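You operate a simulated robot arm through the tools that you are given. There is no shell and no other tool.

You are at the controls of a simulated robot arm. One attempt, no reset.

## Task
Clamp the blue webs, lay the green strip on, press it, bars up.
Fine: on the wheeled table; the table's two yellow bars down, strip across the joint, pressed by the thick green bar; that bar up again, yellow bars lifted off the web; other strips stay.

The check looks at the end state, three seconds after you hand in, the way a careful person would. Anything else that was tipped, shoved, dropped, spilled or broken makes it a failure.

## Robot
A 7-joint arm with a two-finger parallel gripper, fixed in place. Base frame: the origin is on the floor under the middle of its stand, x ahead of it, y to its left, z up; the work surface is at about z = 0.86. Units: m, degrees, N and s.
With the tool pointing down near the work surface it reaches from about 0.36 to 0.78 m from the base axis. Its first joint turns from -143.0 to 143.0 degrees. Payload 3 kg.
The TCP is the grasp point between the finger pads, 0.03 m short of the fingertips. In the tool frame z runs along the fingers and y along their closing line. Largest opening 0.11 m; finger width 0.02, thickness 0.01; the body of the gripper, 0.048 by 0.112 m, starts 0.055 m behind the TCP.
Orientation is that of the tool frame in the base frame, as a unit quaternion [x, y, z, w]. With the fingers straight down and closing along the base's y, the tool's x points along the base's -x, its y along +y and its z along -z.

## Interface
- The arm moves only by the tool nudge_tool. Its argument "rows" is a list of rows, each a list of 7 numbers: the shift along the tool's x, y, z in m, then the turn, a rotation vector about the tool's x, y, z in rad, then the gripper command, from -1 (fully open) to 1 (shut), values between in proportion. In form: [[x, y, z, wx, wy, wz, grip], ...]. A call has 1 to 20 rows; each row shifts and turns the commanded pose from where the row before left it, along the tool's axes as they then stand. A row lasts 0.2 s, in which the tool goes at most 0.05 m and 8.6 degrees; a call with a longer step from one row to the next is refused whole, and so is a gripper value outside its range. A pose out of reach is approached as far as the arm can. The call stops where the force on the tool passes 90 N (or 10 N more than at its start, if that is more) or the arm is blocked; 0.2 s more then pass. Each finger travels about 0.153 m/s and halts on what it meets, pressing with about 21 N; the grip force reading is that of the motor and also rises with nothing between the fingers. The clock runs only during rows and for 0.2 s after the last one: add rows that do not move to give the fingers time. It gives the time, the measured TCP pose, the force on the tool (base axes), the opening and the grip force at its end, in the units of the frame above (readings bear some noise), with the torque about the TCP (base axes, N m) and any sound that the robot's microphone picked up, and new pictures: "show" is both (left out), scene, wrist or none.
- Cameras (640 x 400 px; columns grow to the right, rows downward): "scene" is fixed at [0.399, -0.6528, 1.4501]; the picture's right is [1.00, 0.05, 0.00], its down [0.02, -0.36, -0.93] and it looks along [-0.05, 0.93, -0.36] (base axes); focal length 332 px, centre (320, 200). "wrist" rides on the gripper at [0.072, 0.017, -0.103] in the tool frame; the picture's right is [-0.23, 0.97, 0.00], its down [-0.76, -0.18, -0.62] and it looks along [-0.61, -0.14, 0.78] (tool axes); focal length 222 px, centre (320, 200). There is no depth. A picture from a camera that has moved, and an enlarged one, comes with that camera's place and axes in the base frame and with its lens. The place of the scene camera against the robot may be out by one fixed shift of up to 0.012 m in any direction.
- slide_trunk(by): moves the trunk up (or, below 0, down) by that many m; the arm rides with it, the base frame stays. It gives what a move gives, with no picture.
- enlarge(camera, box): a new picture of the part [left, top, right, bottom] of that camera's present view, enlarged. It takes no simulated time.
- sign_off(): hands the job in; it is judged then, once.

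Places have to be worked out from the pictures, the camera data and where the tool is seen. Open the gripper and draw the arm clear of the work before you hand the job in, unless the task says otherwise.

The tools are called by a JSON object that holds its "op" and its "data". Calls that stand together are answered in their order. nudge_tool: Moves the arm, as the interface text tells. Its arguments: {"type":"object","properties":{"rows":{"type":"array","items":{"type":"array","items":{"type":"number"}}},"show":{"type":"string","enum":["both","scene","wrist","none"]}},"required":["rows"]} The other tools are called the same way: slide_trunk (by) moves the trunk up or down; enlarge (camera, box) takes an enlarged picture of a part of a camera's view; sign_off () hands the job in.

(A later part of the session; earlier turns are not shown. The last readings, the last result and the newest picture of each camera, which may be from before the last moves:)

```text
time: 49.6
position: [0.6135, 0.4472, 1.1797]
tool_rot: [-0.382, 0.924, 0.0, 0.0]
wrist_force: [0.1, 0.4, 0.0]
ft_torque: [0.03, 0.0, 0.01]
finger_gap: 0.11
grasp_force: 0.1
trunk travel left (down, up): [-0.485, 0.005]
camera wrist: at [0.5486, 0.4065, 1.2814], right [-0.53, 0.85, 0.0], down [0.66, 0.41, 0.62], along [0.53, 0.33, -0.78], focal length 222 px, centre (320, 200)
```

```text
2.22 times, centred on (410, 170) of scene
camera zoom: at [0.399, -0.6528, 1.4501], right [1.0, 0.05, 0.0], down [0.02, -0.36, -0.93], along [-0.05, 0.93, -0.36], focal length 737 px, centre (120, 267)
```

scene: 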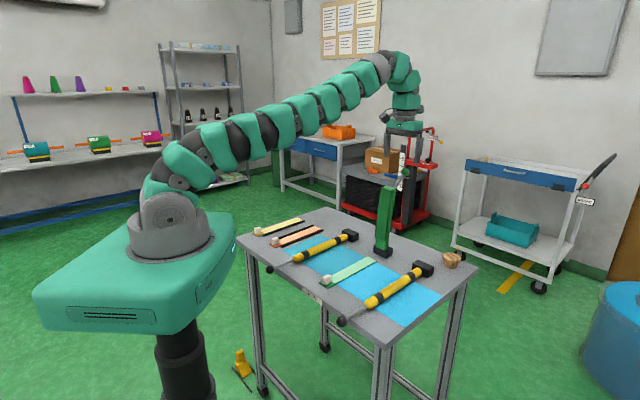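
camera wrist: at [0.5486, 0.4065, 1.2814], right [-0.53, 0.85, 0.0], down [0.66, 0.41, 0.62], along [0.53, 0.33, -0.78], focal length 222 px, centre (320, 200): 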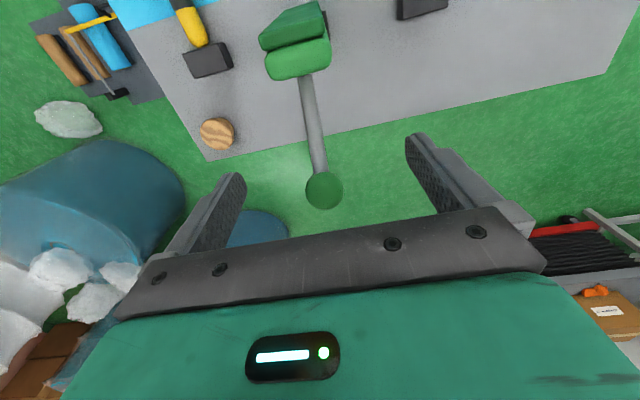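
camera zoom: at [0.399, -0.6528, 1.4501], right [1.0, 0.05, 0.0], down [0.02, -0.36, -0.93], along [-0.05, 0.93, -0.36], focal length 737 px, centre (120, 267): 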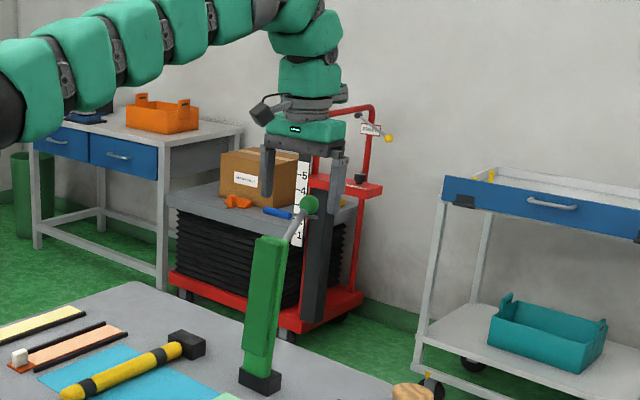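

Ball triangulated at a≈0.120, b≈0.7705, z≈1.149, diameter ~28 mm. Move outward 21 mm and down 28 mm so it sits between the pads.

{"op": "nudge_tool", "data": {"rows": [[0, -0.002, 0.014, 0, 0, 0, -1], [-0.007, 0, 0.014, 0, 0, 0, -1], [-0.007, 0, 0, 0, 0, 0, -1], [-0.0075, 0, 0, 0, 0, 0, -1], [0, 0, 0, 0, 0, 0, -1]], "show": "both"}}

{"op": "enlarge", "data": {"camera": "wrist", "box": [220, 0, 440, 230]}}

{"op": "enlarge", "data": {"camera": "scene", "box": [370, 100, 450, 200]}}

```text
time: 50.8
position: [0.6303, 0.46, 1.1485]
tool_rot: [-0.383, 0.924, -0.001, -0.001]
wrist_force: [0.0, 0.0, 0.2]
ft_torque: [-0.01, 0.02, 0.01]
finger_gap: 0.1101
grasp_force: 0.1
trunk travel left (down, up): [-0.485, 0.005]
camera wrist: at [0.5656, 0.4201, 1.253], right [-0.53, 0.85, 0.0], down [0.66, 0.41, 0.62], along [0.53, 0.33, -0.78], focal length 222 px, centre (320, 200)
```

scene: 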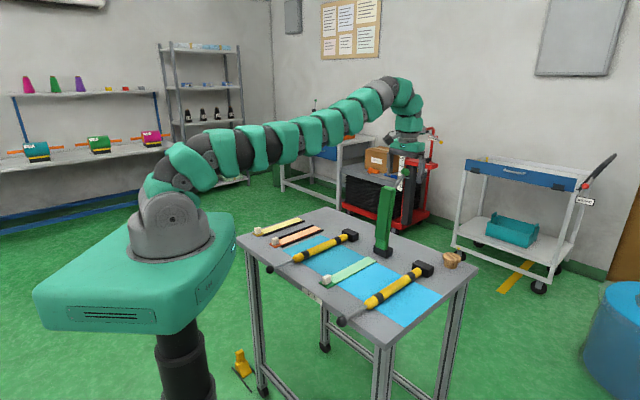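
wrist: 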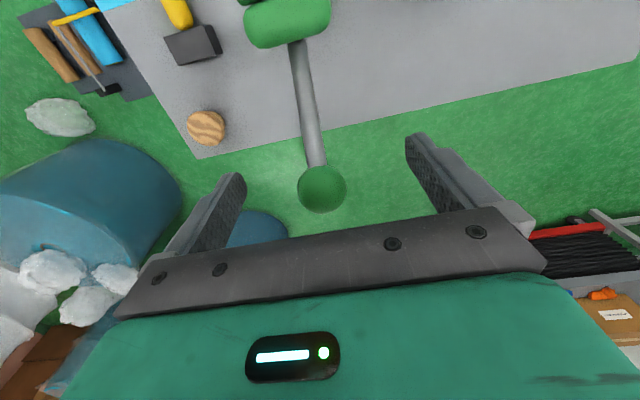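

```text
1.74 times, centred on (330, 115) of wrist
camera zoom: at [0.5656, 0.4201, 1.253], right [-0.53, 0.85, 0.0], down [0.66, 0.41, 0.62], along [0.53, 0.33, -0.78], focal length 386 px, centre (303, 348)
```

zoom: 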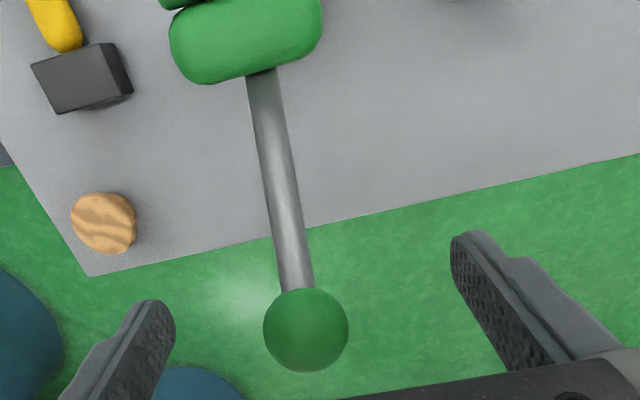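

```text
4.00 times, centred on (410, 150) of scene
camera zoom: at [0.399, -0.6528, 1.4501], right [1.0, 0.05, 0.0], down [0.02, -0.36, -0.93], along [-0.05, 0.93, -0.36], focal length 1326 px, centre (-40, 400)
```

zoom: 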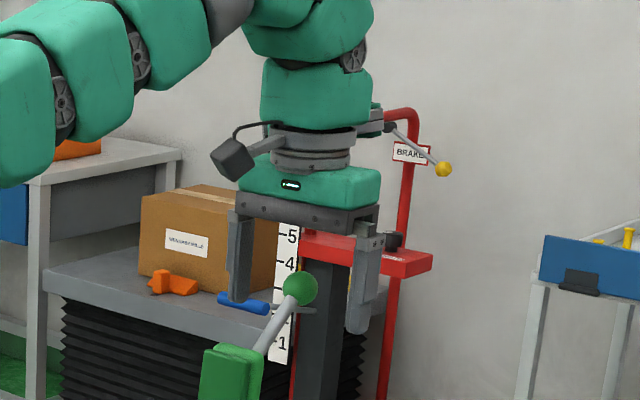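

The ball now sits at the grasp point between the pads. Close the gripper on it.

{"op": "nudge_tool", "data": {"rows": [[0, 0, 0, 0, 0, 0, 1], [0, 0, 0, 0, 0, 0, 1], [0, 0, 0, 0, 0, 0, 1]], "show": "wrist"}}

```text
time: 51.6
position: [0.6294, 0.461, 1.15]
tool_rot: [-0.383, 0.924, 0.0, -0.001]
wrist_force: [-2.1, 1.3, -1.3]
ft_torque: [0.02, 0.08, 0.04]
finger_gap: 0.0294
grasp_force: 45.0
trunk travel left (down, up): [-0.485, 0.005]
camera wrist: at [0.5655, 0.4201, 1.2532], right [-0.53, 0.85, 0.0], down [0.66, 0.41, 0.62], along [0.53, 0.33, -0.78], focal length 222 px, centre (320, 200)
```

wrist: 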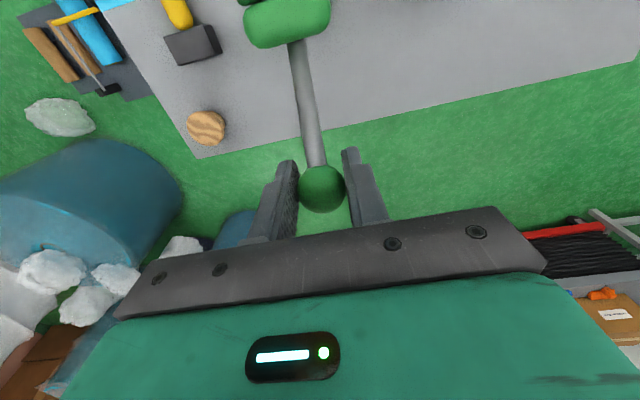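

Ball gripped (gap 29 mm). The hinge I estimate at b≈0.69, z≈0.88, so I'll follow a 0.28 m arc, starting with a 5° step and reading the force.

{"op": "nudge_tool", "data": {"rows": [[0.0119, 0, -0.0032, 0, 0, 0, 1], [0.0119, 0, -0.0028, 0, 0, 0, 1]], "show": "both"}}

```text
time: 52.2
position: [0.6129, 0.4457, 1.1578]
tool_rot: [-0.384, 0.923, 0.0, 0.002]
wrist_force: [1.4, 4.9, 8.5]
ft_torque: [0.23, -0.3, 0.31]
finger_gap: 0.0299
grasp_force: 45.0
trunk travel left (down, up): [-0.485, 0.005]
camera wrist: at [0.5493, 0.404, 1.2608], right [-0.53, 0.85, 0.0], down [0.66, 0.41, 0.63], along [0.53, 0.33, -0.78], focal length 222 px, centre (320, 200)
```

scene: 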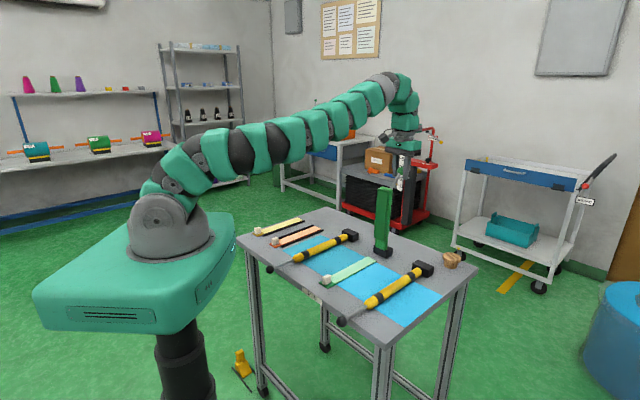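
wrist: 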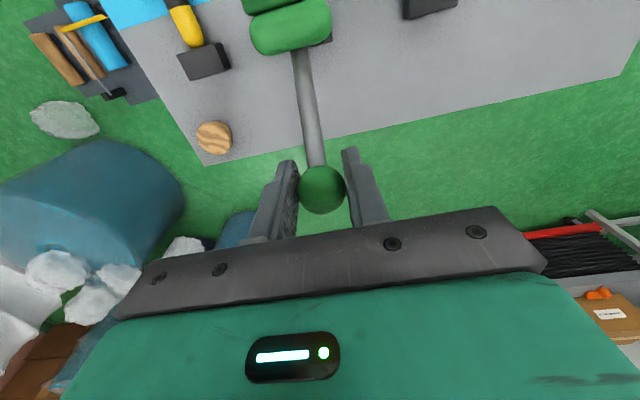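

The bar pushes the tool outward by ~9 N, meaning the real arc is slightly larger with the hinge nearer b≈0.674. I correct the arc and take the next 5°.

{"op": "nudge_tool", "data": {"rows": [[0.0126, 0, -0.0036, 0, 0, 0, 1], [0.0127, 0, -0.003, 0, 0, 0, 1]], "show": "none"}}

```text
time: 52.8
position: [0.5966, 0.4273, 1.165]
tool_rot: [-0.383, 0.924, 0.0, 0.0]
wrist_force: [3.5, 3.8, 11.9]
ft_torque: [0.3, -0.86, -0.05]
finger_gap: 0.0296
grasp_force: 45.2
trunk travel left (down, up): [-0.485, 0.005]
```

Upward reaction is ~12 N with the tool 3 mm above command, so the true arc is higher still. I relieve it by raising 3 mm in place and read again.

{"op": "nudge_tool", "data": {"rows": [[0, 0, -0.003, 0, 0, 0, 1]], "show": "wrist"}}

{"op": "enlarge", "data": {"camera": "scene", "box": [350, 120, 450, 270]}}

```text
time: 53.2
position: [0.597, 0.4275, 1.1634]
tool_rot: [-0.383, 0.924, -0.001, -0.003]
wrist_force: [-0.3, 0.6, -12.9]
ft_torque: [0.76, -0.85, -0.19]
finger_gap: 0.0295
grasp_force: 44.8
trunk travel left (down, up): [-0.485, 0.005]
camera wrist: at [0.532, 0.3863, 1.2677], right [-0.53, 0.85, 0.0], down [0.67, 0.42, 0.62], along [0.53, 0.33, -0.79], focal length 222 px, centre (320, 200)
```

wrist: 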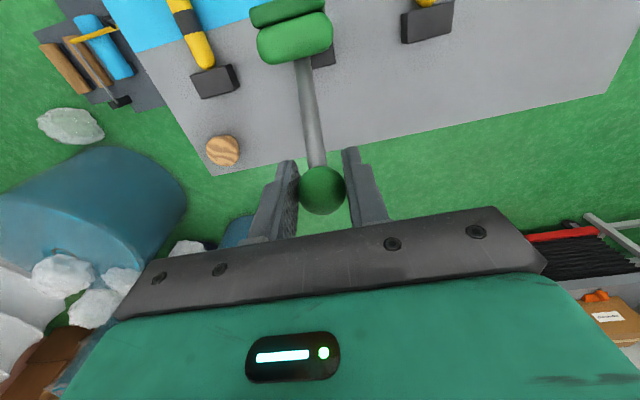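

```text
2.67 times, centred on (400, 195) of scene
camera zoom: at [0.399, -0.6528, 1.4501], right [1.0, 0.05, 0.0], down [0.02, -0.36, -0.93], along [-0.05, 0.93, -0.36], focal length 884 px, centre (107, 213)
```

zoom: 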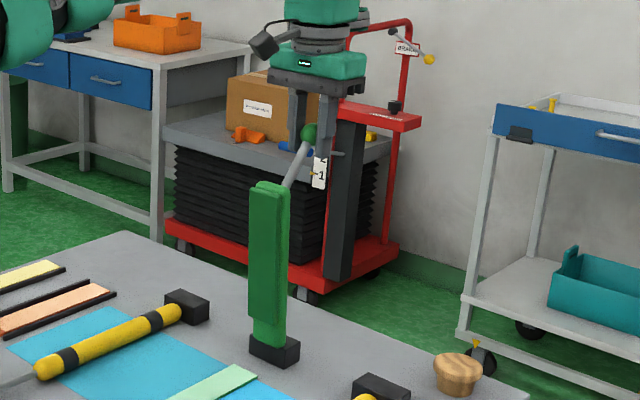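

Raising 3 mm flips the force sign, so the arc is pinned down: centre about (b 0.665, z 0.876), radius 0.293. I continue along that arc to the top.

{"op": "nudge_tool", "data": {"rows": [[0.0156, 0, -0.0012, 0, 0, 0, 1], [0.0152, 0, -0.0017, 0, 0, 0, 1]], "show": "none"}}

```text
time: 53.8
position: [0.5718, 0.4029, 1.1715]
tool_rot: [-0.383, 0.924, 0.0, 0.0]
wrist_force: [-5.3, 7.4, -3.4]
ft_torque: [0.05, -0.59, -0.03]
finger_gap: 0.0296
grasp_force: 44.9
trunk travel left (down, up): [-0.485, 0.005]
```

Radial force is now small (−3 N) but there is a 9 N sideways force along the table, so I ease 1 mm toward −a and continue over the top.

{"op": "nudge_tool", "data": {"rows": [[0.0154, 0.001, -0.0005, 0, 0, 0, 1], [0.0153, 0, -0.0001, 0, 0, 0, 1], [0.0154, 0, 0.0006, 0, 0, 0, 1]], "show": "none"}}

```text
time: 54.6
position: [0.5412, 0.3711, 1.1693]
tool_rot: [-0.383, 0.924, 0.0, -0.001]
wrist_force: [-2.1, 2.0, 11.0]
ft_torque: [0.17, -0.73, -0.33]
finger_gap: 0.0296
grasp_force: 45.1
trunk travel left (down, up): [-0.485, 0.005]
```

Good progress past vertical; refining the arc to centre (0.662, 0.868), radius 0.302. Next 8°.

{"op": "nudge_tool", "data": {"rows": [[0.0193, 0.0003, 0.0005, 0, 0, 0, 1], [0.0104, 0, 0.0014, 0, 0, 0, 1], [0.0104, 0, 0.0019, 0, 0, 0, 1]], "show": "wrist"}}

{"op": "enlarge", "data": {"camera": "scene", "box": [330, 120, 450, 270]}}

```text
time: 55.4
position: [0.5116, 0.343, 1.1643]
tool_rot: [-0.383, 0.924, 0.0, -0.002]
wrist_force: [2.7, 3.4, -9.6]
ft_torque: [0.42, -0.71, -0.22]
finger_gap: 0.0298
grasp_force: 44.6
trunk travel left (down, up): [-0.485, 0.005]
camera wrist: at [0.4479, 0.3024, 1.2676], right [-0.53, 0.85, 0.0], down [0.67, 0.41, 0.62], along [0.53, 0.33, -0.78], focal length 222 px, centre (320, 200)
```

wrist: 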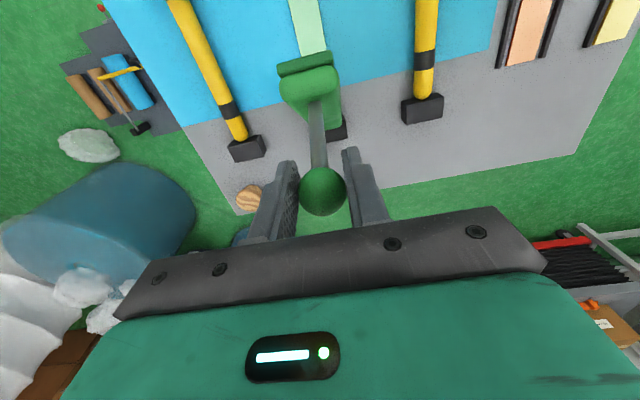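

```text
2.67 times, centred on (390, 195) of scene
camera zoom: at [0.399, -0.6528, 1.4501], right [1.0, 0.05, 0.0], down [0.02, -0.36, -0.93], along [-0.05, 0.93, -0.36], focal length 884 px, centre (133, 213)
```

zoom: 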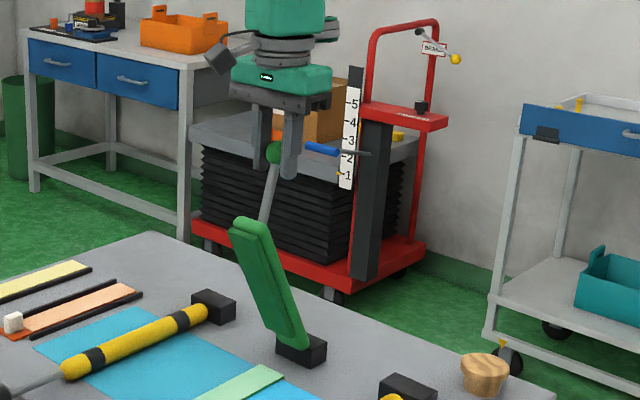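

The bar is swinging forward cleanly. I continue along the fitted arc (centre 0.6635/0.873, R 0.2965) to 110°.

{"op": "nudge_tool", "data": {"rows": [[0.0176, 0, 0.0048, 0, 0, 0, 1], [0.0125, 0, 0.0036, 0, 0, 0, 1], [0.0122, 0, 0.0042, 0, 0, 0, 1]], "show": "none"}}

```text
time: 56.2
position: [0.4814, 0.3128, 1.153]
tool_rot: [-0.383, 0.924, 0.0, -0.002]
wrist_force: [5.8, -2.6, -2.3]
ft_torque: [0.41, -0.73, -0.09]
finger_gap: 0.0298
grasp_force: 44.8
trunk travel left (down, up): [-0.485, 0.005]
```

Forces are only a few newtons. Continue to 120°.

{"op": "nudge_tool", "data": {"rows": [[0.0121, -0.0005, 0.0047, 0, 0, 0, 1], [0.0118, 0, 0.0052, 0, 0, 0, 1], [0.0116, 0, 0.0057, 0, 0, 0, 1], [0.0113, 0, 0.0062, 0, 0, 0, 1]], "show": "none"}}

```text
time: 57.2
position: [0.4517, 0.2814, 1.1321]
tool_rot: [-0.382, 0.924, 0.001, -0.001]
wrist_force: [13.1, -15.3, 5.2]
ft_torque: [0.81, -0.77, -0.31]
finger_gap: 0.0297
grasp_force: 44.6
trunk travel left (down, up): [-0.485, 0.005]
```

There's a 20 N sideways force toward +a; I ease 2 mm that way and re-read.

{"op": "nudge_tool", "data": {"rows": [[0, -0.001, 0, 0, 0, 0, 1], [0, -0.001, 0, 0, 0, 0, 1]], "show": "none"}}

```text
time: 57.8
position: [0.4502, 0.2813, 1.131]
tool_rot: [-0.384, 0.924, 0.0, -0.001]
wrist_force: [2.7, -2.5, 2.0]
ft_torque: [1.03, -0.4, -0.25]
finger_gap: 0.0297
grasp_force: 45.1
trunk travel left (down, up): [-0.485, 0.005]
```

Sideways force is relieved. Continue to 130° with a slight +a drift built in.

{"op": "nudge_tool", "data": {"rows": [[0.0111, -0.0003, 0.0067, 0, 0, 0, 1], [0.0108, -0.0003, 0.0072, 0, 0, 0, 1], [0.0104, -0.0003, 0.0077, 0, 0, 0, 1], [0.0101, -0.0003, 0.0081, 0, 0, 0, 1]], "show": "wrist"}}

{"op": "enlarge", "data": {"camera": "scene", "box": [290, 150, 430, 290]}}

```text
time: 58.8
position: [0.421, 0.2509, 1.1009]
tool_rot: [-0.384, 0.923, 0.001, -0.002]
wrist_force: [-2.8, 23.5, -16.0]
ft_torque: [0.8, -0.25, 0.09]
finger_gap: 0.0295
grasp_force: 44.8
trunk travel left (down, up): [-0.485, 0.005]
camera wrist: at [0.356, 0.2101, 1.2036], right [-0.53, 0.85, 0.0], down [0.67, 0.41, 0.62], along [0.53, 0.33, -0.78], focal length 222 px, centre (320, 200)
```

wrist: 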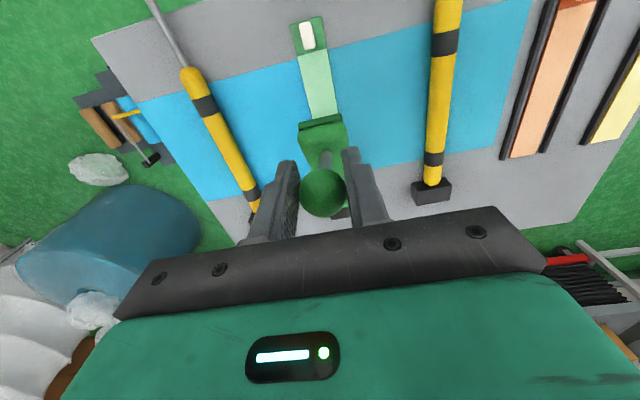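

```text
2.86 times, centred on (360, 220) of scene
camera zoom: at [0.399, -0.6528, 1.4501], right [1.0, 0.05, 0.0], down [0.02, -0.36, -0.93], along [-0.05, 0.93, -0.36], focal length 947 px, centre (206, 143)
```

zoom: 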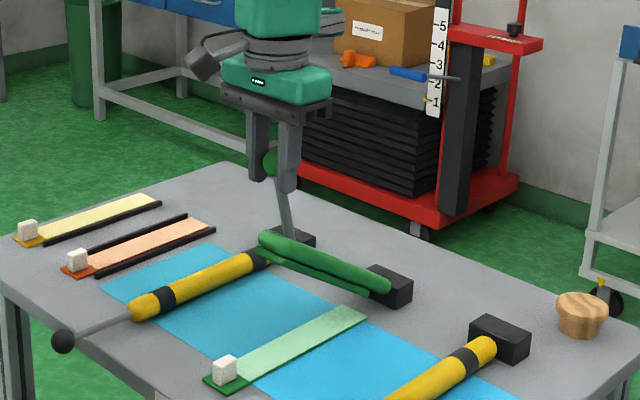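

The bar is at about 36° above horizontal. The tool is ~2 mm outside the arc and slightly too far +a; I correct the arc (centre 0.665/0.876, R 0.2935) and go on to 140°.

{"op": "nudge_tool", "data": {"rows": [[0.0062, 0.0007, 0.0077, 0, 0, 0, 1], [0.0092, 0, 0.0089, 0, 0, 0, 1], [0.0089, 0, 0.0092, 0, 0, 0, 1], [0.0084, 0, 0.0096, 0, 0, 0, 1]], "show": "none"}}

```text
time: 59.8
position: [0.3951, 0.2272, 1.0662]
tool_rot: [-0.383, 0.924, -0.001, 0.0]
wrist_force: [-14.9, 28.7, -7.1]
ft_torque: [1.0, -0.63, 0.18]
finger_gap: 0.0294
grasp_force: 45.2
trunk travel left (down, up): [-0.485, 0.005]
```

Sideways force −31 N builds up; relieve by 2 mm toward −a plus ~1 mm inward.

{"op": "nudge_tool", "data": {"rows": [[-0.0008, 0.001, 0.0006, 0, 0, 0, 1], [0, 0.001, 0, 0, 0, 0, 1]], "show": "wrist"}}

```text
time: 60.4
position: [0.3968, 0.2281, 1.066]
tool_rot: [-0.383, 0.924, -0.002, -0.001]
wrist_force: [-4.1, -3.1, -0.3]
ft_torque: [-0.46, -0.11, -0.11]
finger_gap: 0.0293
grasp_force: 44.7
trunk travel left (down, up): [-0.485, 0.005]
camera wrist: at [0.3319, 0.1866, 1.1693], right [-0.53, 0.85, 0.0], down [0.66, 0.41, 0.62], along [0.53, 0.33, -0.78], focal length 222 px, centre (320, 200)
```

wrist: 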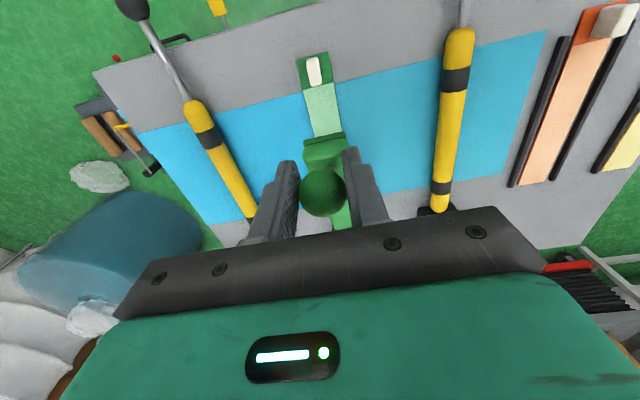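

Forces are near zero again. Continue to 150°.

{"op": "nudge_tool", "data": {"rows": [[0.0081, 0, 0.01, 0, 0, 0, 1], [0.0075, 0, 0.0103, 0, 0, 0, 1], [0.0071, 0, 0.0106, 0, 0, 0, 1], [0.0066, 0, 0.0109, 0, 0, 0, 1]], "show": "wrist"}}

{"op": "enlarge", "data": {"camera": "scene", "box": [290, 170, 430, 290]}}

```text
time: 61.4
position: [0.3754, 0.2069, 1.0237]
tool_rot: [-0.382, 0.924, 0.0, 0.001]
wrist_force: [-4.6, 10.3, -3.0]
ft_torque: [0.68, -0.45, 0.15]
finger_gap: 0.0297
grasp_force: 45.2
trunk travel left (down, up): [-0.485, 0.005]
camera wrist: at [0.3117, 0.1662, 1.126], right [-0.53, 0.85, 0.0], down [0.66, 0.41, 0.62], along [0.53, 0.33, -0.78], focal length 222 px, centre (320, 200)
```

wrist: 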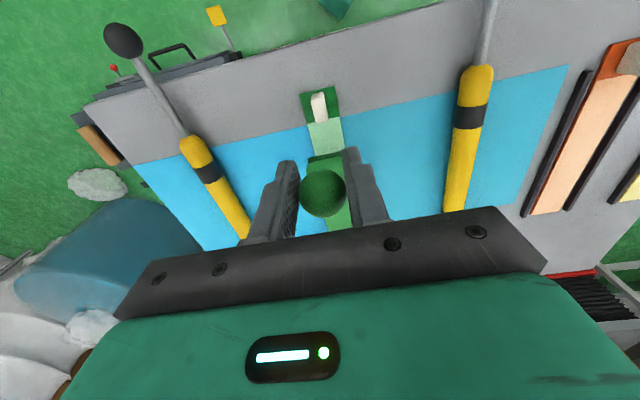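

```text
3.33 times, centred on (360, 230) of scene
camera zoom: at [0.399, -0.6528, 1.4501], right [1.0, 0.05, 0.0], down [0.02, -0.36, -0.93], along [-0.05, 0.93, -0.36], focal length 1105 px, centre (187, 100)
```

zoom: 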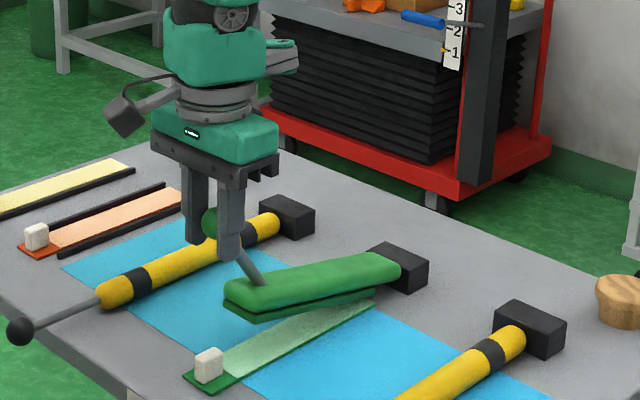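

The bar is about 15° above the strip, well aligned. Continue slowly to ~157°.

{"op": "nudge_tool", "data": {"rows": [[0.0061, 0.0006, 0.0113, 0, 0, 0, 1], [0.0057, 0, 0.0114, 0, 0, 0, 1], [0.0051, 0, 0.0117, 0, 0, 0, 1]], "show": "none"}}

{"op": "enlarge", "data": {"camera": "scene", "box": [310, 200, 420, 290]}}

```text
time: 62.2
position: [0.364, 0.195, 0.9888]
tool_rot: [-0.382, 0.924, 0.0, 0.001]
wrist_force: [5.9, -4.1, -0.9]
ft_torque: [0.7, -0.75, -0.08]
finger_gap: 0.0298
grasp_force: 44.8
trunk travel left (down, up): [-0.485, 0.005]
```

```text
4.44 times, centred on (365, 245) of scene
camera zoom: at [0.399, -0.6528, 1.4501], right [1.0, 0.05, 0.0], down [0.02, -0.36, -0.93], along [-0.05, 0.93, -0.36], focal length 1474 px, centre (120, 0)
```

zoom: 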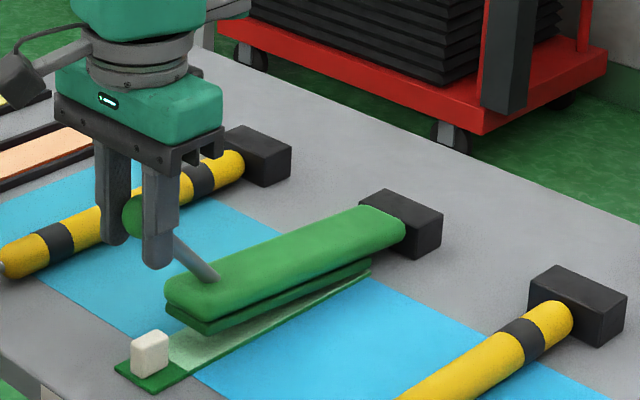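

About 8° remain and the bar is well over the strip. Two more 2.5° steps.

{"op": "nudge_tool", "data": {"rows": [[0.0047, -0.0004, 0.0119, 0, 0, 0, 1], [0.0022, 0, 0.006, 0, 0, 0, 1]], "show": "none"}}

{"op": "enlarge", "data": {"camera": "scene", "box": [310, 200, 420, 290]}}

```text
time: 62.8
position: [0.3616, 0.1911, 0.9735]
tool_rot: [-0.383, 0.924, 0.0, 0.002]
wrist_force: [15.9, 2.1, -3.7]
ft_torque: [0.7, -0.78, -0.09]
finger_gap: 0.0296
grasp_force: 45.0
trunk travel left (down, up): [-0.485, 0.005]
```

```text
4.44 times, centred on (365, 245) of scene
camera zoom: at [0.399, -0.6528, 1.4501], right [1.0, 0.05, 0.0], down [0.02, -0.36, -0.93], along [-0.05, 0.93, -0.36], focal length 1474 px, centre (120, 0)
```

zoom: 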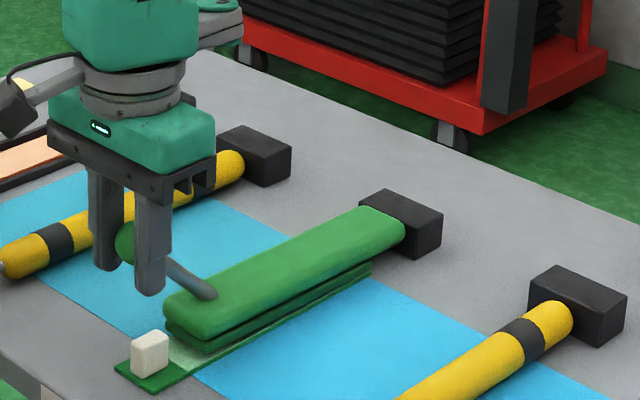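

Nearly down. Ease 1 mm inward and continue the last few degrees, watching for contact.

{"op": "nudge_tool", "data": {"rows": [[0.0, -0.0006, 0.006, 0, 0, 0, 1], [0.001, 0, 0.005, 0, 0, 0, 1]], "show": "none"}}

{"op": "enlarge", "data": {"camera": "scene", "box": [310, 200, 420, 290]}}

```text
time: 63.4
position: [0.3589, 0.1891, 0.9628]
tool_rot: [-0.384, 0.923, 0.0, 0.002]
wrist_force: [6.7, -5.4, 38.4]
ft_torque: [-0.42, 0.37, -0.08]
finger_gap: 0.0299
grasp_force: 44.6
trunk travel left (down, up): [-0.485, 0.005]
```

```text
4.44 times, centred on (365, 245) of scene
camera zoom: at [0.399, -0.6528, 1.4501], right [1.0, 0.05, 0.0], down [0.02, -0.36, -0.93], along [-0.05, 0.93, -0.36], focal length 1474 px, centre (120, 0)
```

zoom: 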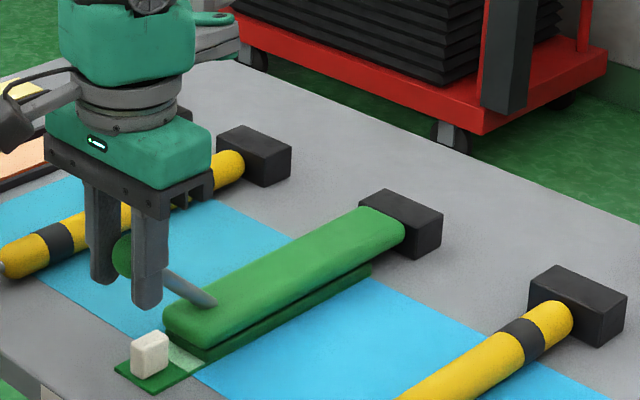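

Firm contact: 38 N on the ball, the bar lies on the strip. I'll press a little harder and hold for two seconds.

{"op": "nudge_tool", "data": {"rows": [[0, 0, 0.0015, 0, 0, 0, 1], [0, 0, 0, 0, 0, 0, 1], [0, 0, 0, 0, 0, 0, 1], [0, 0, 0, 0, 0, 0, 1], [0, 0, 0, 0, 0, 0, 1], [0, 0, 0, 0, 0, 0, 1]], "show": "both"}}

```text
time: 64.8
position: [0.3597, 0.1892, 0.9623]
tool_rot: [-0.383, 0.924, 0.001, 0.001]
wrist_force: [9.6, -6.5, 54.7]
ft_torque: [0.21, -0.43, -0.05]
finger_gap: 0.0293
grasp_force: 44.8
trunk travel left (down, up): [-0.485, 0.005]
camera wrist: at [0.2941, 0.1485, 1.064], right [-0.53, 0.85, 0.0], down [0.66, 0.41, 0.62], along [0.53, 0.33, -0.78], focal length 222 px, centre (320, 200)
```

scene: 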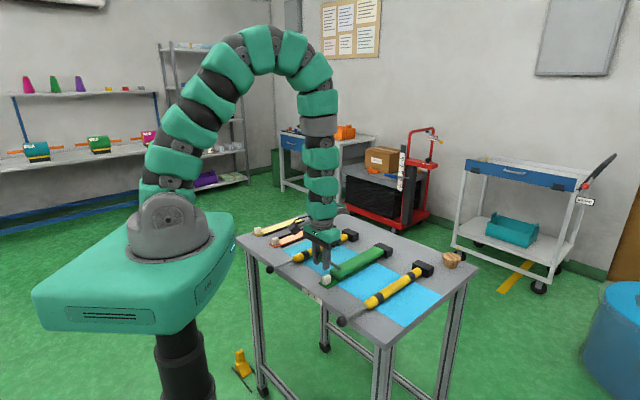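
wrist: 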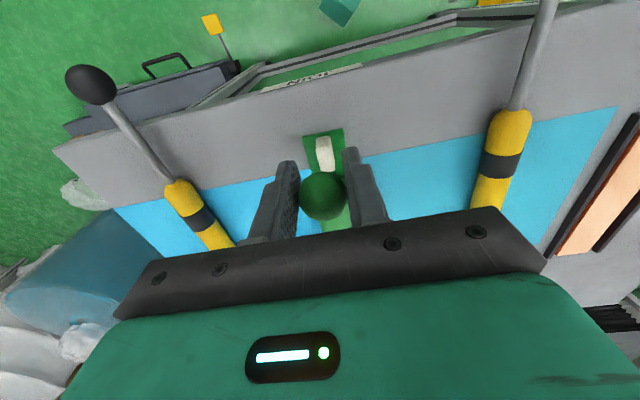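

Pressing steadily at 55 N. I hold a bit more at slightly higher force.

{"op": "nudge_tool", "data": {"rows": [[0, 0, 0.001, 0, 0, 0, 1], [0, 0, 0, 0, 0, 0, 1], [0, 0, 0, 0, 0, 0, 1], [0, 0, 0, 0, 0, 0, 1], [0, 0, 0, 0, 0, 0, 1], [0, 0, 0, 0, 0, 0, 1], [0, 0, 0, 0, 0, 0, 1], [0, 0, 0, 0, 0, 0, 1], [0, 0, 0, 0, 0, 0, 1], [0, 0, 0, 0, 0, 0, 1], [0, 0, 0, 0, 0, 0, 1], [0, 0, 0, 0, 0, 0, 1]], "show": "none"}}

{"op": "enlarge", "data": {"camera": "scene", "box": [310, 200, 420, 290]}}

```text
time: 67.4
position: [0.3581, 0.1881, 0.9601]
tool_rot: [-0.382, 0.924, 0.001, 0.001]
wrist_force: [8.5, -8.7, 50.6]
ft_torque: [0.24, -0.28, -0.13]
finger_gap: 0.0294
grasp_force: 45.2
trunk travel left (down, up): [-0.485, 0.005]
```

```text
4.44 times, centred on (365, 245) of scene
camera zoom: at [0.399, -0.6528, 1.4501], right [1.0, 0.05, 0.0], down [0.02, -0.36, -0.93], along [-0.05, 0.93, -0.36], focal length 1474 px, centre (120, 0)
```

zoom: 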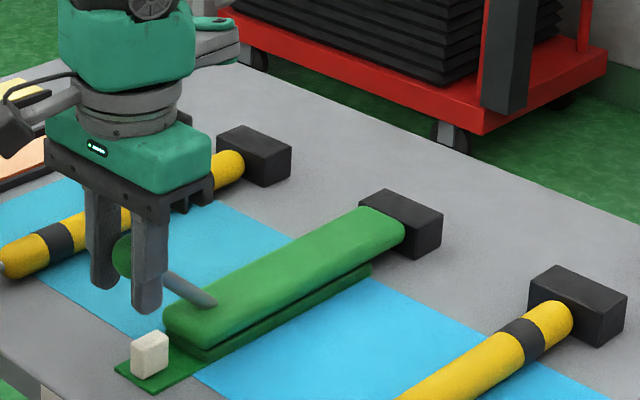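

Held ~50 N for about 4 s in total. I zoom in to verify the pad is seated flat on the strip.

{"op": "enlarge", "data": {"camera": "scene", "box": [335, 245, 410, 295]}}

{"op": "enlarge", "data": {"camera": "wrist", "box": [260, 100, 400, 220]}}

```text
8.00 times, centred on (372, 270) of scene
camera zoom: at [0.399, -0.6528, 1.4501], right [1.0, 0.05, 0.0], down [0.02, -0.36, -0.93], along [-0.05, 0.93, -0.36], focal length 2653 px, centre (-100, -360)
```

zoom: 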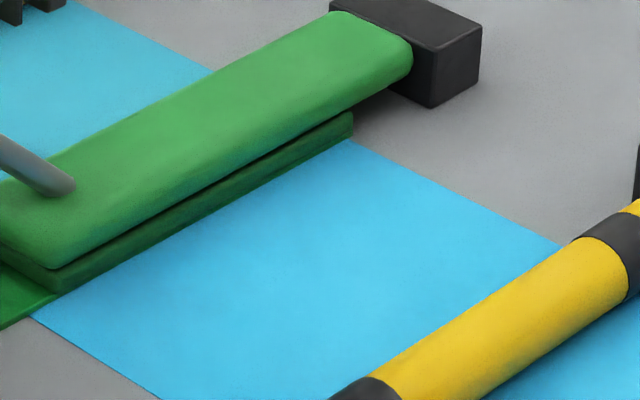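

```text
3.33 times, centred on (330, 160) of wrist
camera zoom: at [0.2941, 0.1486, 1.0629], right [-0.53, 0.85, 0.0], down [0.66, 0.41, 0.62], along [0.53, 0.33, -0.78], focal length 740 px, centre (287, 333)
```

zoom: 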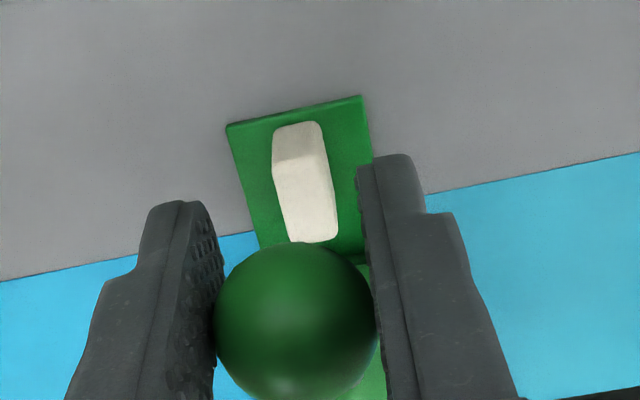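

The pad lies flat along the strip over its whole width. The ball has crept ~5 mm within the pads, so I'll unload, open the fingers, re-centre and re-grip before lifting.

{"op": "nudge_tool", "data": {"rows": [[0, 0, -0.003, 0, 0, 0, 1], [0, 0, -0.002, 0, 0, 0, 1], [0, 0, 0, 0, 0, 0, 0.2], [0, 0, 0, 0, 0, 0, 0], [0, 0, 0, 0, 0, 0, 0]], "show": "both"}}

{"op": "enlarge", "data": {"camera": "wrist", "box": [260, 100, 400, 220]}}

{"op": "enlarge", "data": {"camera": "scene", "box": [310, 200, 420, 290]}}

```text
time: 68.6
position: [0.3588, 0.1883, 0.9643]
tool_rot: [-0.382, 0.924, 0.0, 0.0]
wrist_force: [0.0, -0.4, 0.7]
ft_torque: [-0.02, 0.0, 0.0]
finger_gap: 0.0551
grasp_force: 0.1
trunk travel left (down, up): [-0.485, 0.005]
camera wrist: at [0.2951, 0.1483, 1.067], right [-0.53, 0.85, 0.0], down [0.66, 0.41, 0.62], along [0.53, 0.33, -0.78], focal length 222 px, centre (320, 200)
```

scene: 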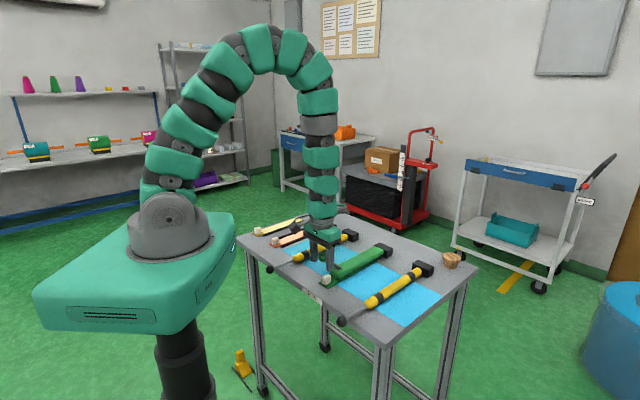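
wrist: 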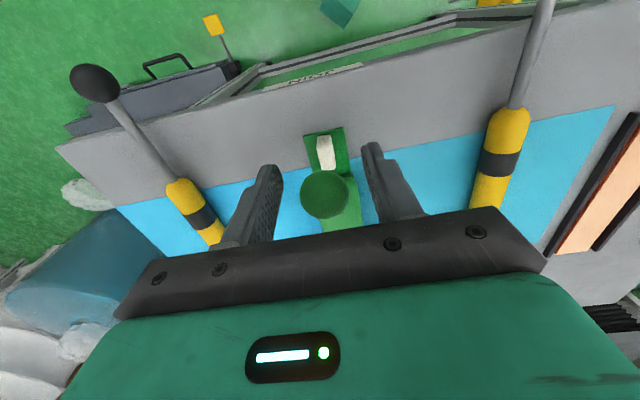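

```text
3.33 times, centred on (330, 160) of wrist
camera zoom: at [0.2951, 0.1483, 1.067], right [-0.53, 0.85, 0.0], down [0.66, 0.41, 0.62], along [0.53, 0.33, -0.78], focal length 740 px, centre (287, 333)
```

zoom: 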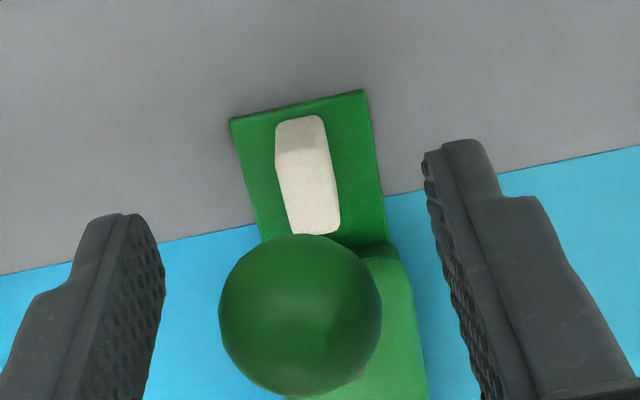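

```text
4.44 times, centred on (365, 245) of scene
camera zoom: at [0.399, -0.6528, 1.4501], right [1.0, 0.05, 0.0], down [0.02, -0.36, -0.93], along [-0.05, 0.93, -0.36], focal length 1474 px, centre (120, 0)
```

zoom: 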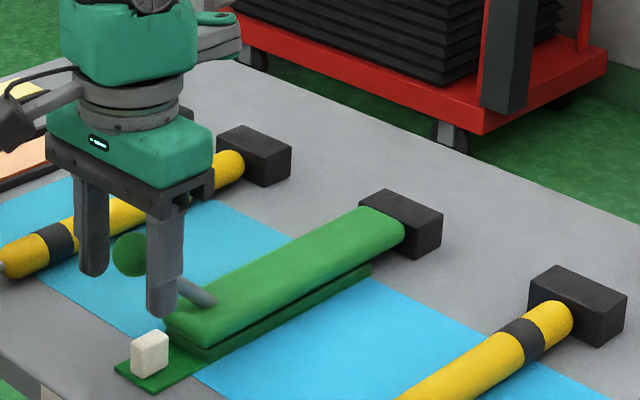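

The bar stays down by itself. The ball is ~7.5 mm further out and ~4.5 mm below the TCP; I'll re-centre and grip it again.

{"op": "nudge_tool", "data": {"rows": [[-0.0075, 0.0008, 0.0035, 0, 0, 0, 0], [0, 0, 0, 0, 0, 0, 0]], "show": "none"}}

{"op": "enlarge", "data": {"camera": "wrist", "box": [260, 100, 400, 220]}}

```text
time: 69.2
position: [0.3627, 0.1947, 0.9598]
tool_rot: [-0.383, 0.924, 0.0, 0.0]
wrist_force: [0.4, 0.3, 0.7]
ft_torque: [0.01, -0.01, 0.04]
finger_gap: 0.0549
grasp_force: 0.1
trunk travel left (down, up): [-0.485, 0.005]
```

```text
3.33 times, centred on (330, 160) of wrist
camera zoom: at [0.2992, 0.1542, 1.0626], right [-0.53, 0.85, 0.0], down [0.66, 0.41, 0.62], along [0.53, 0.33, -0.78], focal length 740 px, centre (287, 333)
```

zoom: 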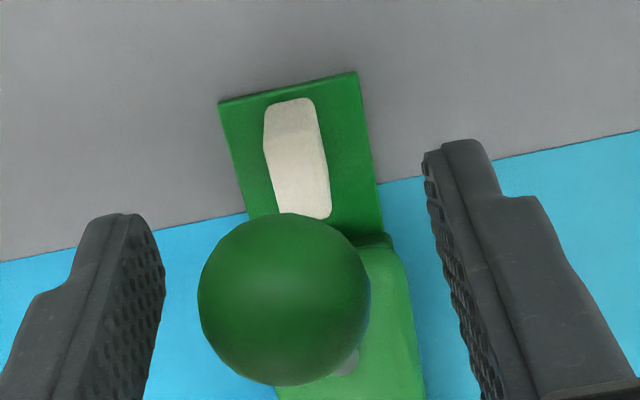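

The ball is now centred at the TCP (b≈0.394, z≈0.960). Refitted hinge: (0.670, 0.876), R≈0.289. Close on the ball and lift the first few degrees.

{"op": "nudge_tool", "data": {"rows": [[0, 0, 0, 0, 0, 0, 1], [0, 0, 0, 0, 0, 0, 1], [0, 0, 0, 0, 0, 0, 1], [-0.0025, 0, -0.0074, 0, 0, 0, 1], [-0.0024, 0, -0.0073, 0, 0, 0, 1]], "show": "none"}}

{"op": "enlarge", "data": {"camera": "scene", "box": [310, 200, 420, 290]}}

```text
time: 70.4
position: [0.3679, 0.1973, 0.9734]
tool_rot: [-0.383, 0.924, -0.001, -0.001]
wrist_force: [-6.7, 9.4, -8.5]
ft_torque: [-0.73, 0.8, 0.03]
finger_gap: 0.0296
grasp_force: 44.5
trunk travel left (down, up): [-0.485, 0.005]
```

```text
4.44 times, centred on (365, 245) of scene
camera zoom: at [0.399, -0.6528, 1.4501], right [1.0, 0.05, 0.0], down [0.02, -0.36, -0.93], along [-0.05, 0.93, -0.36], focal length 1474 px, centre (120, 0)
```

zoom: 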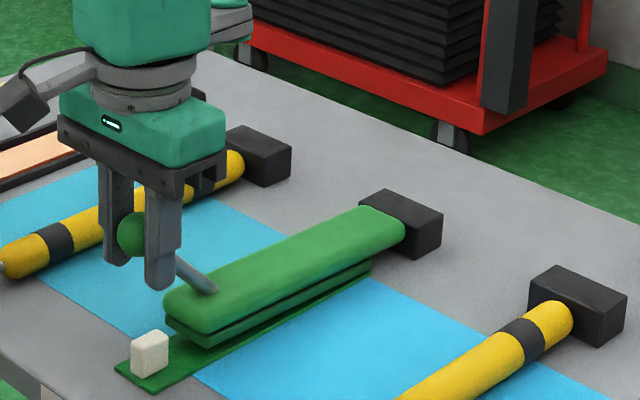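

The bar lifts and the strip stays. Continue up the arc with a 1 mm sideways relief.

{"op": "nudge_tool", "data": {"rows": [[-0.0046, 0.001, -0.0118, 0, 0, 0, 1], [-0.005, 0, -0.0115, 0, 0, 0, 1], [-0.0057, 0, -0.0113, 0, 0, 0, 1], [-0.006, 0, -0.011, 0, 0, 0, 1]], "show": "none"}}

```text
time: 71.4
position: [0.3817, 0.2122, 1.0214]
tool_rot: [-0.383, 0.924, 0.001, -0.001]
wrist_force: [9.9, -22.3, -2.9]
ft_torque: [-0.77, 0.61, 0.04]
finger_gap: 0.0294
grasp_force: 45.2
trunk travel left (down, up): [-0.485, 0.005]
```

Sideways +23 N now; correct by 1.2 mm the other way and continue to 140°.

{"op": "nudge_tool", "data": {"rows": [[0, -0.0012, 0, 0, 0, 0, 1], [-0.0066, 0, -0.0107, 0, 0, 0, 1], [-0.0069, 0, -0.0105, 0, 0, 0, 1], [-0.0075, 0, -0.0102, 0, 0, 0, 1], [-0.0078, 0, -0.0098, 0, 0, 0, 1]], "show": "none"}}

```text
time: 72.6
position: [0.4038, 0.2339, 1.0629]
tool_rot: [-0.384, 0.923, 0.0, 0.0]
wrist_force: [-5.6, -13.5, 2.9]
ft_torque: [-0.65, 0.73, -0.02]
finger_gap: 0.0295
grasp_force: 45.2
trunk travel left (down, up): [-0.485, 0.005]
```

Forces modest; radial pull says I'm ~1 mm inside, so I add that and continue to 130°.

{"op": "nudge_tool", "data": {"rows": [[-0.0075, -0.0003, -0.0102, 0, 0, 0, 1], [-0.0087, 0, -0.0091, 0, 0, 0, 1], [-0.0091, 0, -0.0087, 0, 0, 0, 1], [-0.0095, 0, -0.0083, 0, 0, 0, 1]], "show": "none"}}

```text
time: 73.6
position: [0.4277, 0.2583, 1.0976]
tool_rot: [-0.382, 0.924, 0.001, -0.001]
wrist_force: [3.7, -11.5, -3.3]
ft_torque: [-0.87, 0.83, 0.04]
finger_gap: 0.0296
grasp_force: 44.7
trunk travel left (down, up): [-0.485, 0.005]
```

Going well. Continue to 120°.

{"op": "nudge_tool", "data": {"rows": [[-0.0098, -0.0006, -0.0079, 0, 0, 0, 1], [-0.0102, 0, -0.0074, 0, 0, 0, 1], [-0.0105, 0, -0.007, 0, 0, 0, 1], [-0.0107, 0, -0.0065, 0, 0, 0, 1]], "show": "none"}}

{"op": "enlarge", "data": {"camera": "scene", "box": [290, 130, 430, 290]}}

```text
time: 74.6
position: [0.457, 0.2867, 1.1256]
tool_rot: [-0.382, 0.924, 0.0, 0.0]
wrist_force: [0.1, -15.4, 6.7]
ft_torque: [-0.9, 0.77, -0.01]
finger_gap: 0.0296
grasp_force: 45.2
trunk travel left (down, up): [-0.485, 0.005]
```

```text
2.50 times, centred on (360, 210) of scene
camera zoom: at [0.399, -0.6528, 1.4501], right [1.0, 0.05, 0.0], down [0.02, -0.36, -0.93], along [-0.05, 0.93, -0.36], focal length 829 px, centre (220, 175)
```

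zoom: 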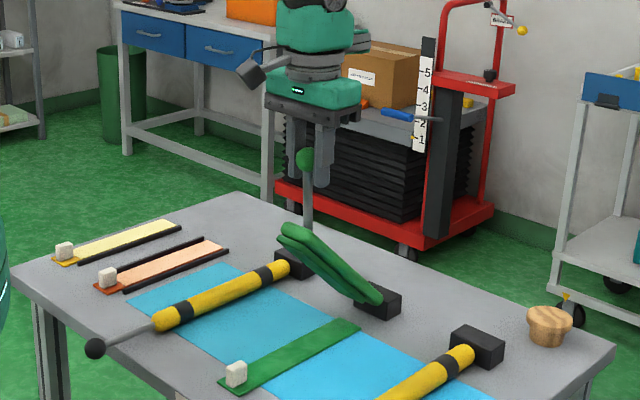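

The strip has turned dark green where it was pressed — it looks bonded. Continue raising the bar to 110°.

{"op": "nudge_tool", "data": {"rows": [[-0.0105, -0.0006, -0.007, 0, 0, 0, 1], [-0.0113, 0, -0.0056, 0, 0, 0, 1], [-0.0115, 0, -0.0051, 0, 0, 0, 1], [-0.0118, 0, -0.0045, 0, 0, 0, 1]], "show": "none"}}

```text
time: 75.6
position: [0.4896, 0.3212, 1.1495]
tool_rot: [-0.384, 0.923, 0.0, 0.0]
wrist_force: [-6.2, -2.8, 0.7]
ft_torque: [-0.76, 0.64, 0.1]
finger_gap: 0.0296
grasp_force: 44.7
trunk travel left (down, up): [-0.485, 0.005]
```

Forces are near zero. Continue to 95° in six steps.

{"op": "nudge_tool", "data": {"rows": [[-0.0119, 0, -0.0041, 0, 0, 0, 1], [-0.0121, 0, -0.0035, 0, 0, 0, 1], [-0.0122, 0, -0.003, 0, 0, 0, 1], [-0.0124, 0, -0.0024, 0, 0, 0, 1]], "show": "none"}}

```text
time: 76.6
position: [0.5224, 0.352, 1.1623]
tool_rot: [-0.382, 0.924, 0.0, 0.0]
wrist_force: [-10.0, 0.7, 9.3]
ft_torque: [-0.73, 0.76, 0.01]
finger_gap: 0.0295
grasp_force: 45.0
trunk travel left (down, up): [-0.485, 0.005]
```

Add 1 mm outward and continue over the top to 90°.

{"op": "nudge_tool", "data": {"rows": [[-0.0124, 0.0004, -0.0029, 0, 0, 0, 1], [-0.0125, 0, -0.0014, 0, 0, 0, 1], [-0.0126, 0, -0.0008, 0, 0, 0, 1], [-0.0126, 0, -0.0003, 0, 0, 0, 1]], "show": "none"}}

```text
time: 77.6
position: [0.5582, 0.3891, 1.1665]
tool_rot: [-0.383, 0.924, 0.0, 0.001]
wrist_force: [-0.7, -3.0, -2.3]
ft_torque: [-0.32, 0.33, 0.08]
finger_gap: 0.0295
grasp_force: 44.8
trunk travel left (down, up): [-0.485, 0.005]
```

Forces near zero at the top. Continue to 80°.

{"op": "nudge_tool", "data": {"rows": [[-0.0126, 0, 0.0003, 0, 0, 0, 1], [-0.0126, 0, 0.0008, 0, 0, 0, 1], [-0.0125, 0, 0.0014, 0, 0, 0, 1], [-0.0124, 0, 0.0019, 0, 0, 0, 1]], "show": "wrist"}}

{"op": "enlarge", "data": {"camera": "scene", "box": [330, 130, 450, 270]}}

```text
time: 78.6
position: [0.5949, 0.4245, 1.1623]
tool_rot: [-0.383, 0.924, 0.0, 0.0]
wrist_force: [-4.2, 3.2, -3.5]
ft_torque: [0.05, 0.14, 0.17]
finger_gap: 0.0292
grasp_force: 45.4
trunk travel left (down, up): [-0.485, 0.005]
camera wrist: at [0.5305, 0.385, 1.2649], right [-0.53, 0.85, 0.0], down [0.66, 0.41, 0.62], along [0.53, 0.33, -0.78], focal length 222 px, centre (320, 200)
```

wrist: 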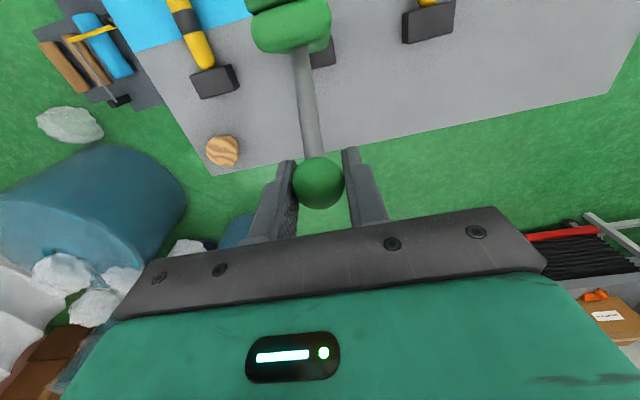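

```text
2.86 times, centred on (390, 200) of scene
camera zoom: at [0.399, -0.6528, 1.4501], right [1.0, 0.05, 0.0], down [0.02, -0.36, -0.93], along [-0.05, 0.93, -0.36], focal length 947 px, centre (120, 200)
```

zoom: 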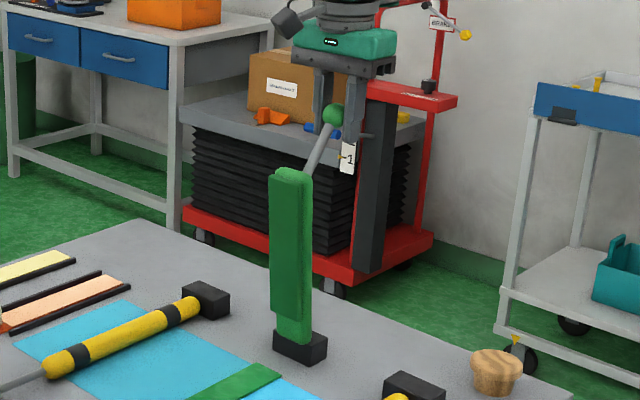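

Bar is nearly upright. Continue the last ~10° back to its original leaning position, watching the force.

{"op": "nudge_tool", "data": {"rows": [[-0.0123, 0, 0.0024, 0, 0, 0, 1], [-0.0122, 0, 0.003, 0, 0, 0, 1], [-0.0121, 0, 0.0035, 0, 0, 0, 1]], "show": "none"}}

{"op": "enlarge", "data": {"camera": "scene", "box": [330, 130, 450, 270]}}

```text
time: 79.4
position: [0.621, 0.4512, 1.1533]
tool_rot: [-0.383, 0.924, -0.001, -0.002]
wrist_force: [-7.5, -1.2, -18.6]
ft_torque: [0.09, 0.13, 0.08]
finger_gap: 0.0292
grasp_force: 44.9
trunk travel left (down, up): [-0.485, 0.005]
```

```text
2.86 times, centred on (390, 200) of scene
camera zoom: at [0.399, -0.6528, 1.4501], right [1.0, 0.05, 0.0], down [0.02, -0.36, -0.93], along [-0.05, 0.93, -0.36], focal length 947 px, centre (120, 200)
```

zoom: 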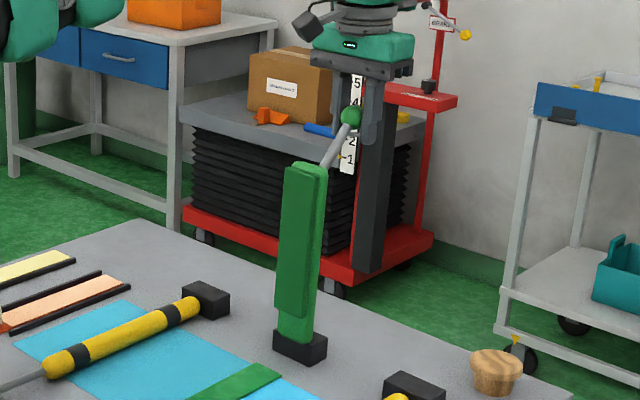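

Radial force says I'm 2 mm too high; lower and finish the last ~12 mm to the original ball position.

{"op": "nudge_tool", "data": {"rows": [[0, 0, 0.002, 0, 0, 0, 1], [-0.006, 0.0003, 0.002, 0, 0, 0, 1], [-0.0055, 0, 0.0019, 0, 0, 0, 1]], "show": "none"}}

{"op": "enlarge", "data": {"camera": "scene", "box": [320, 140, 480, 240]}}

```text
time: 80.2
position: [0.6288, 0.4599, 1.149]
tool_rot: [-0.383, 0.924, 0.002, 0.002]
wrist_force: [3.5, 4.0, 7.1]
ft_torque: [0.21, -0.2, 0.03]
finger_gap: 0.0291
grasp_force: 44.7
trunk travel left (down, up): [-0.485, 0.005]
```

```text
4.00 times, centred on (400, 190) of scene
camera zoom: at [0.399, -0.6528, 1.4501], right [1.0, 0.05, 0.0], down [0.02, -0.36, -0.93], along [-0.05, 0.93, -0.36], focal length 1326 px, centre (0, 240)
```

zoom: 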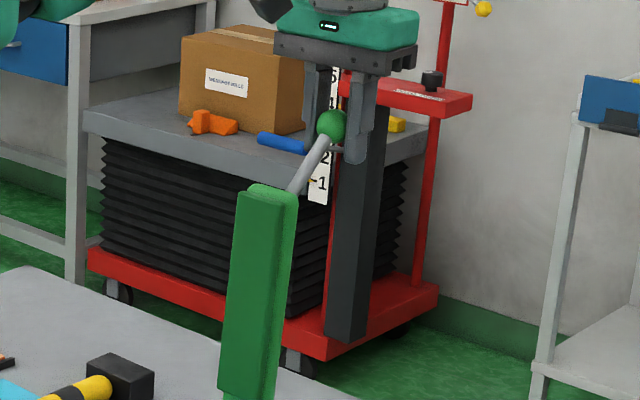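

The bar is ~2° short of its original lean. Two more 4 mm steps.

{"op": "nudge_tool", "data": {"rows": [[-0.004, 0, 0.001, 0, 0, 0, 1], [-0.004, 0, 0.0015, 0, 0, 0, 1]], "show": "none"}}

{"op": "enlarge", "data": {"camera": "scene", "box": [320, 140, 480, 240]}}

```text
time: 80.8
position: [0.6301, 0.4612, 1.1483]
tool_rot: [-0.383, 0.924, 0.0, 0.001]
wrist_force: [6.1, 3.7, 21.9]
ft_torque: [-0.52, 0.32, -0.16]
finger_gap: 0.0293
grasp_force: 45.0
out of reach, approached as far as the arm can: row 2
trunk travel left (down, up): [-0.485, 0.005]
```

```text
4.00 times, centred on (400, 190) of scene
camera zoom: at [0.399, -0.6528, 1.4501], right [1.0, 0.05, 0.0], down [0.02, -0.36, -0.93], along [-0.05, 0.93, -0.36], focal length 1326 px, centre (0, 240)
```

zoom: 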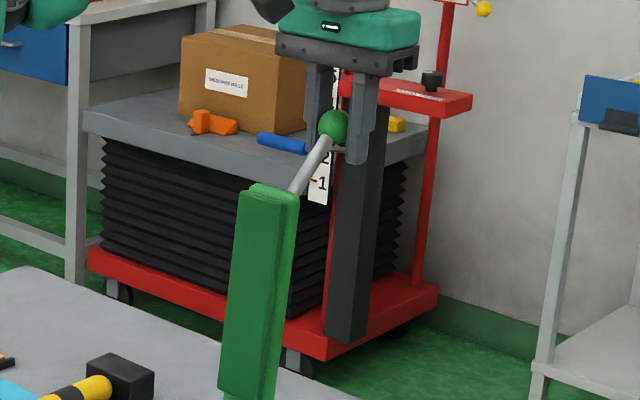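

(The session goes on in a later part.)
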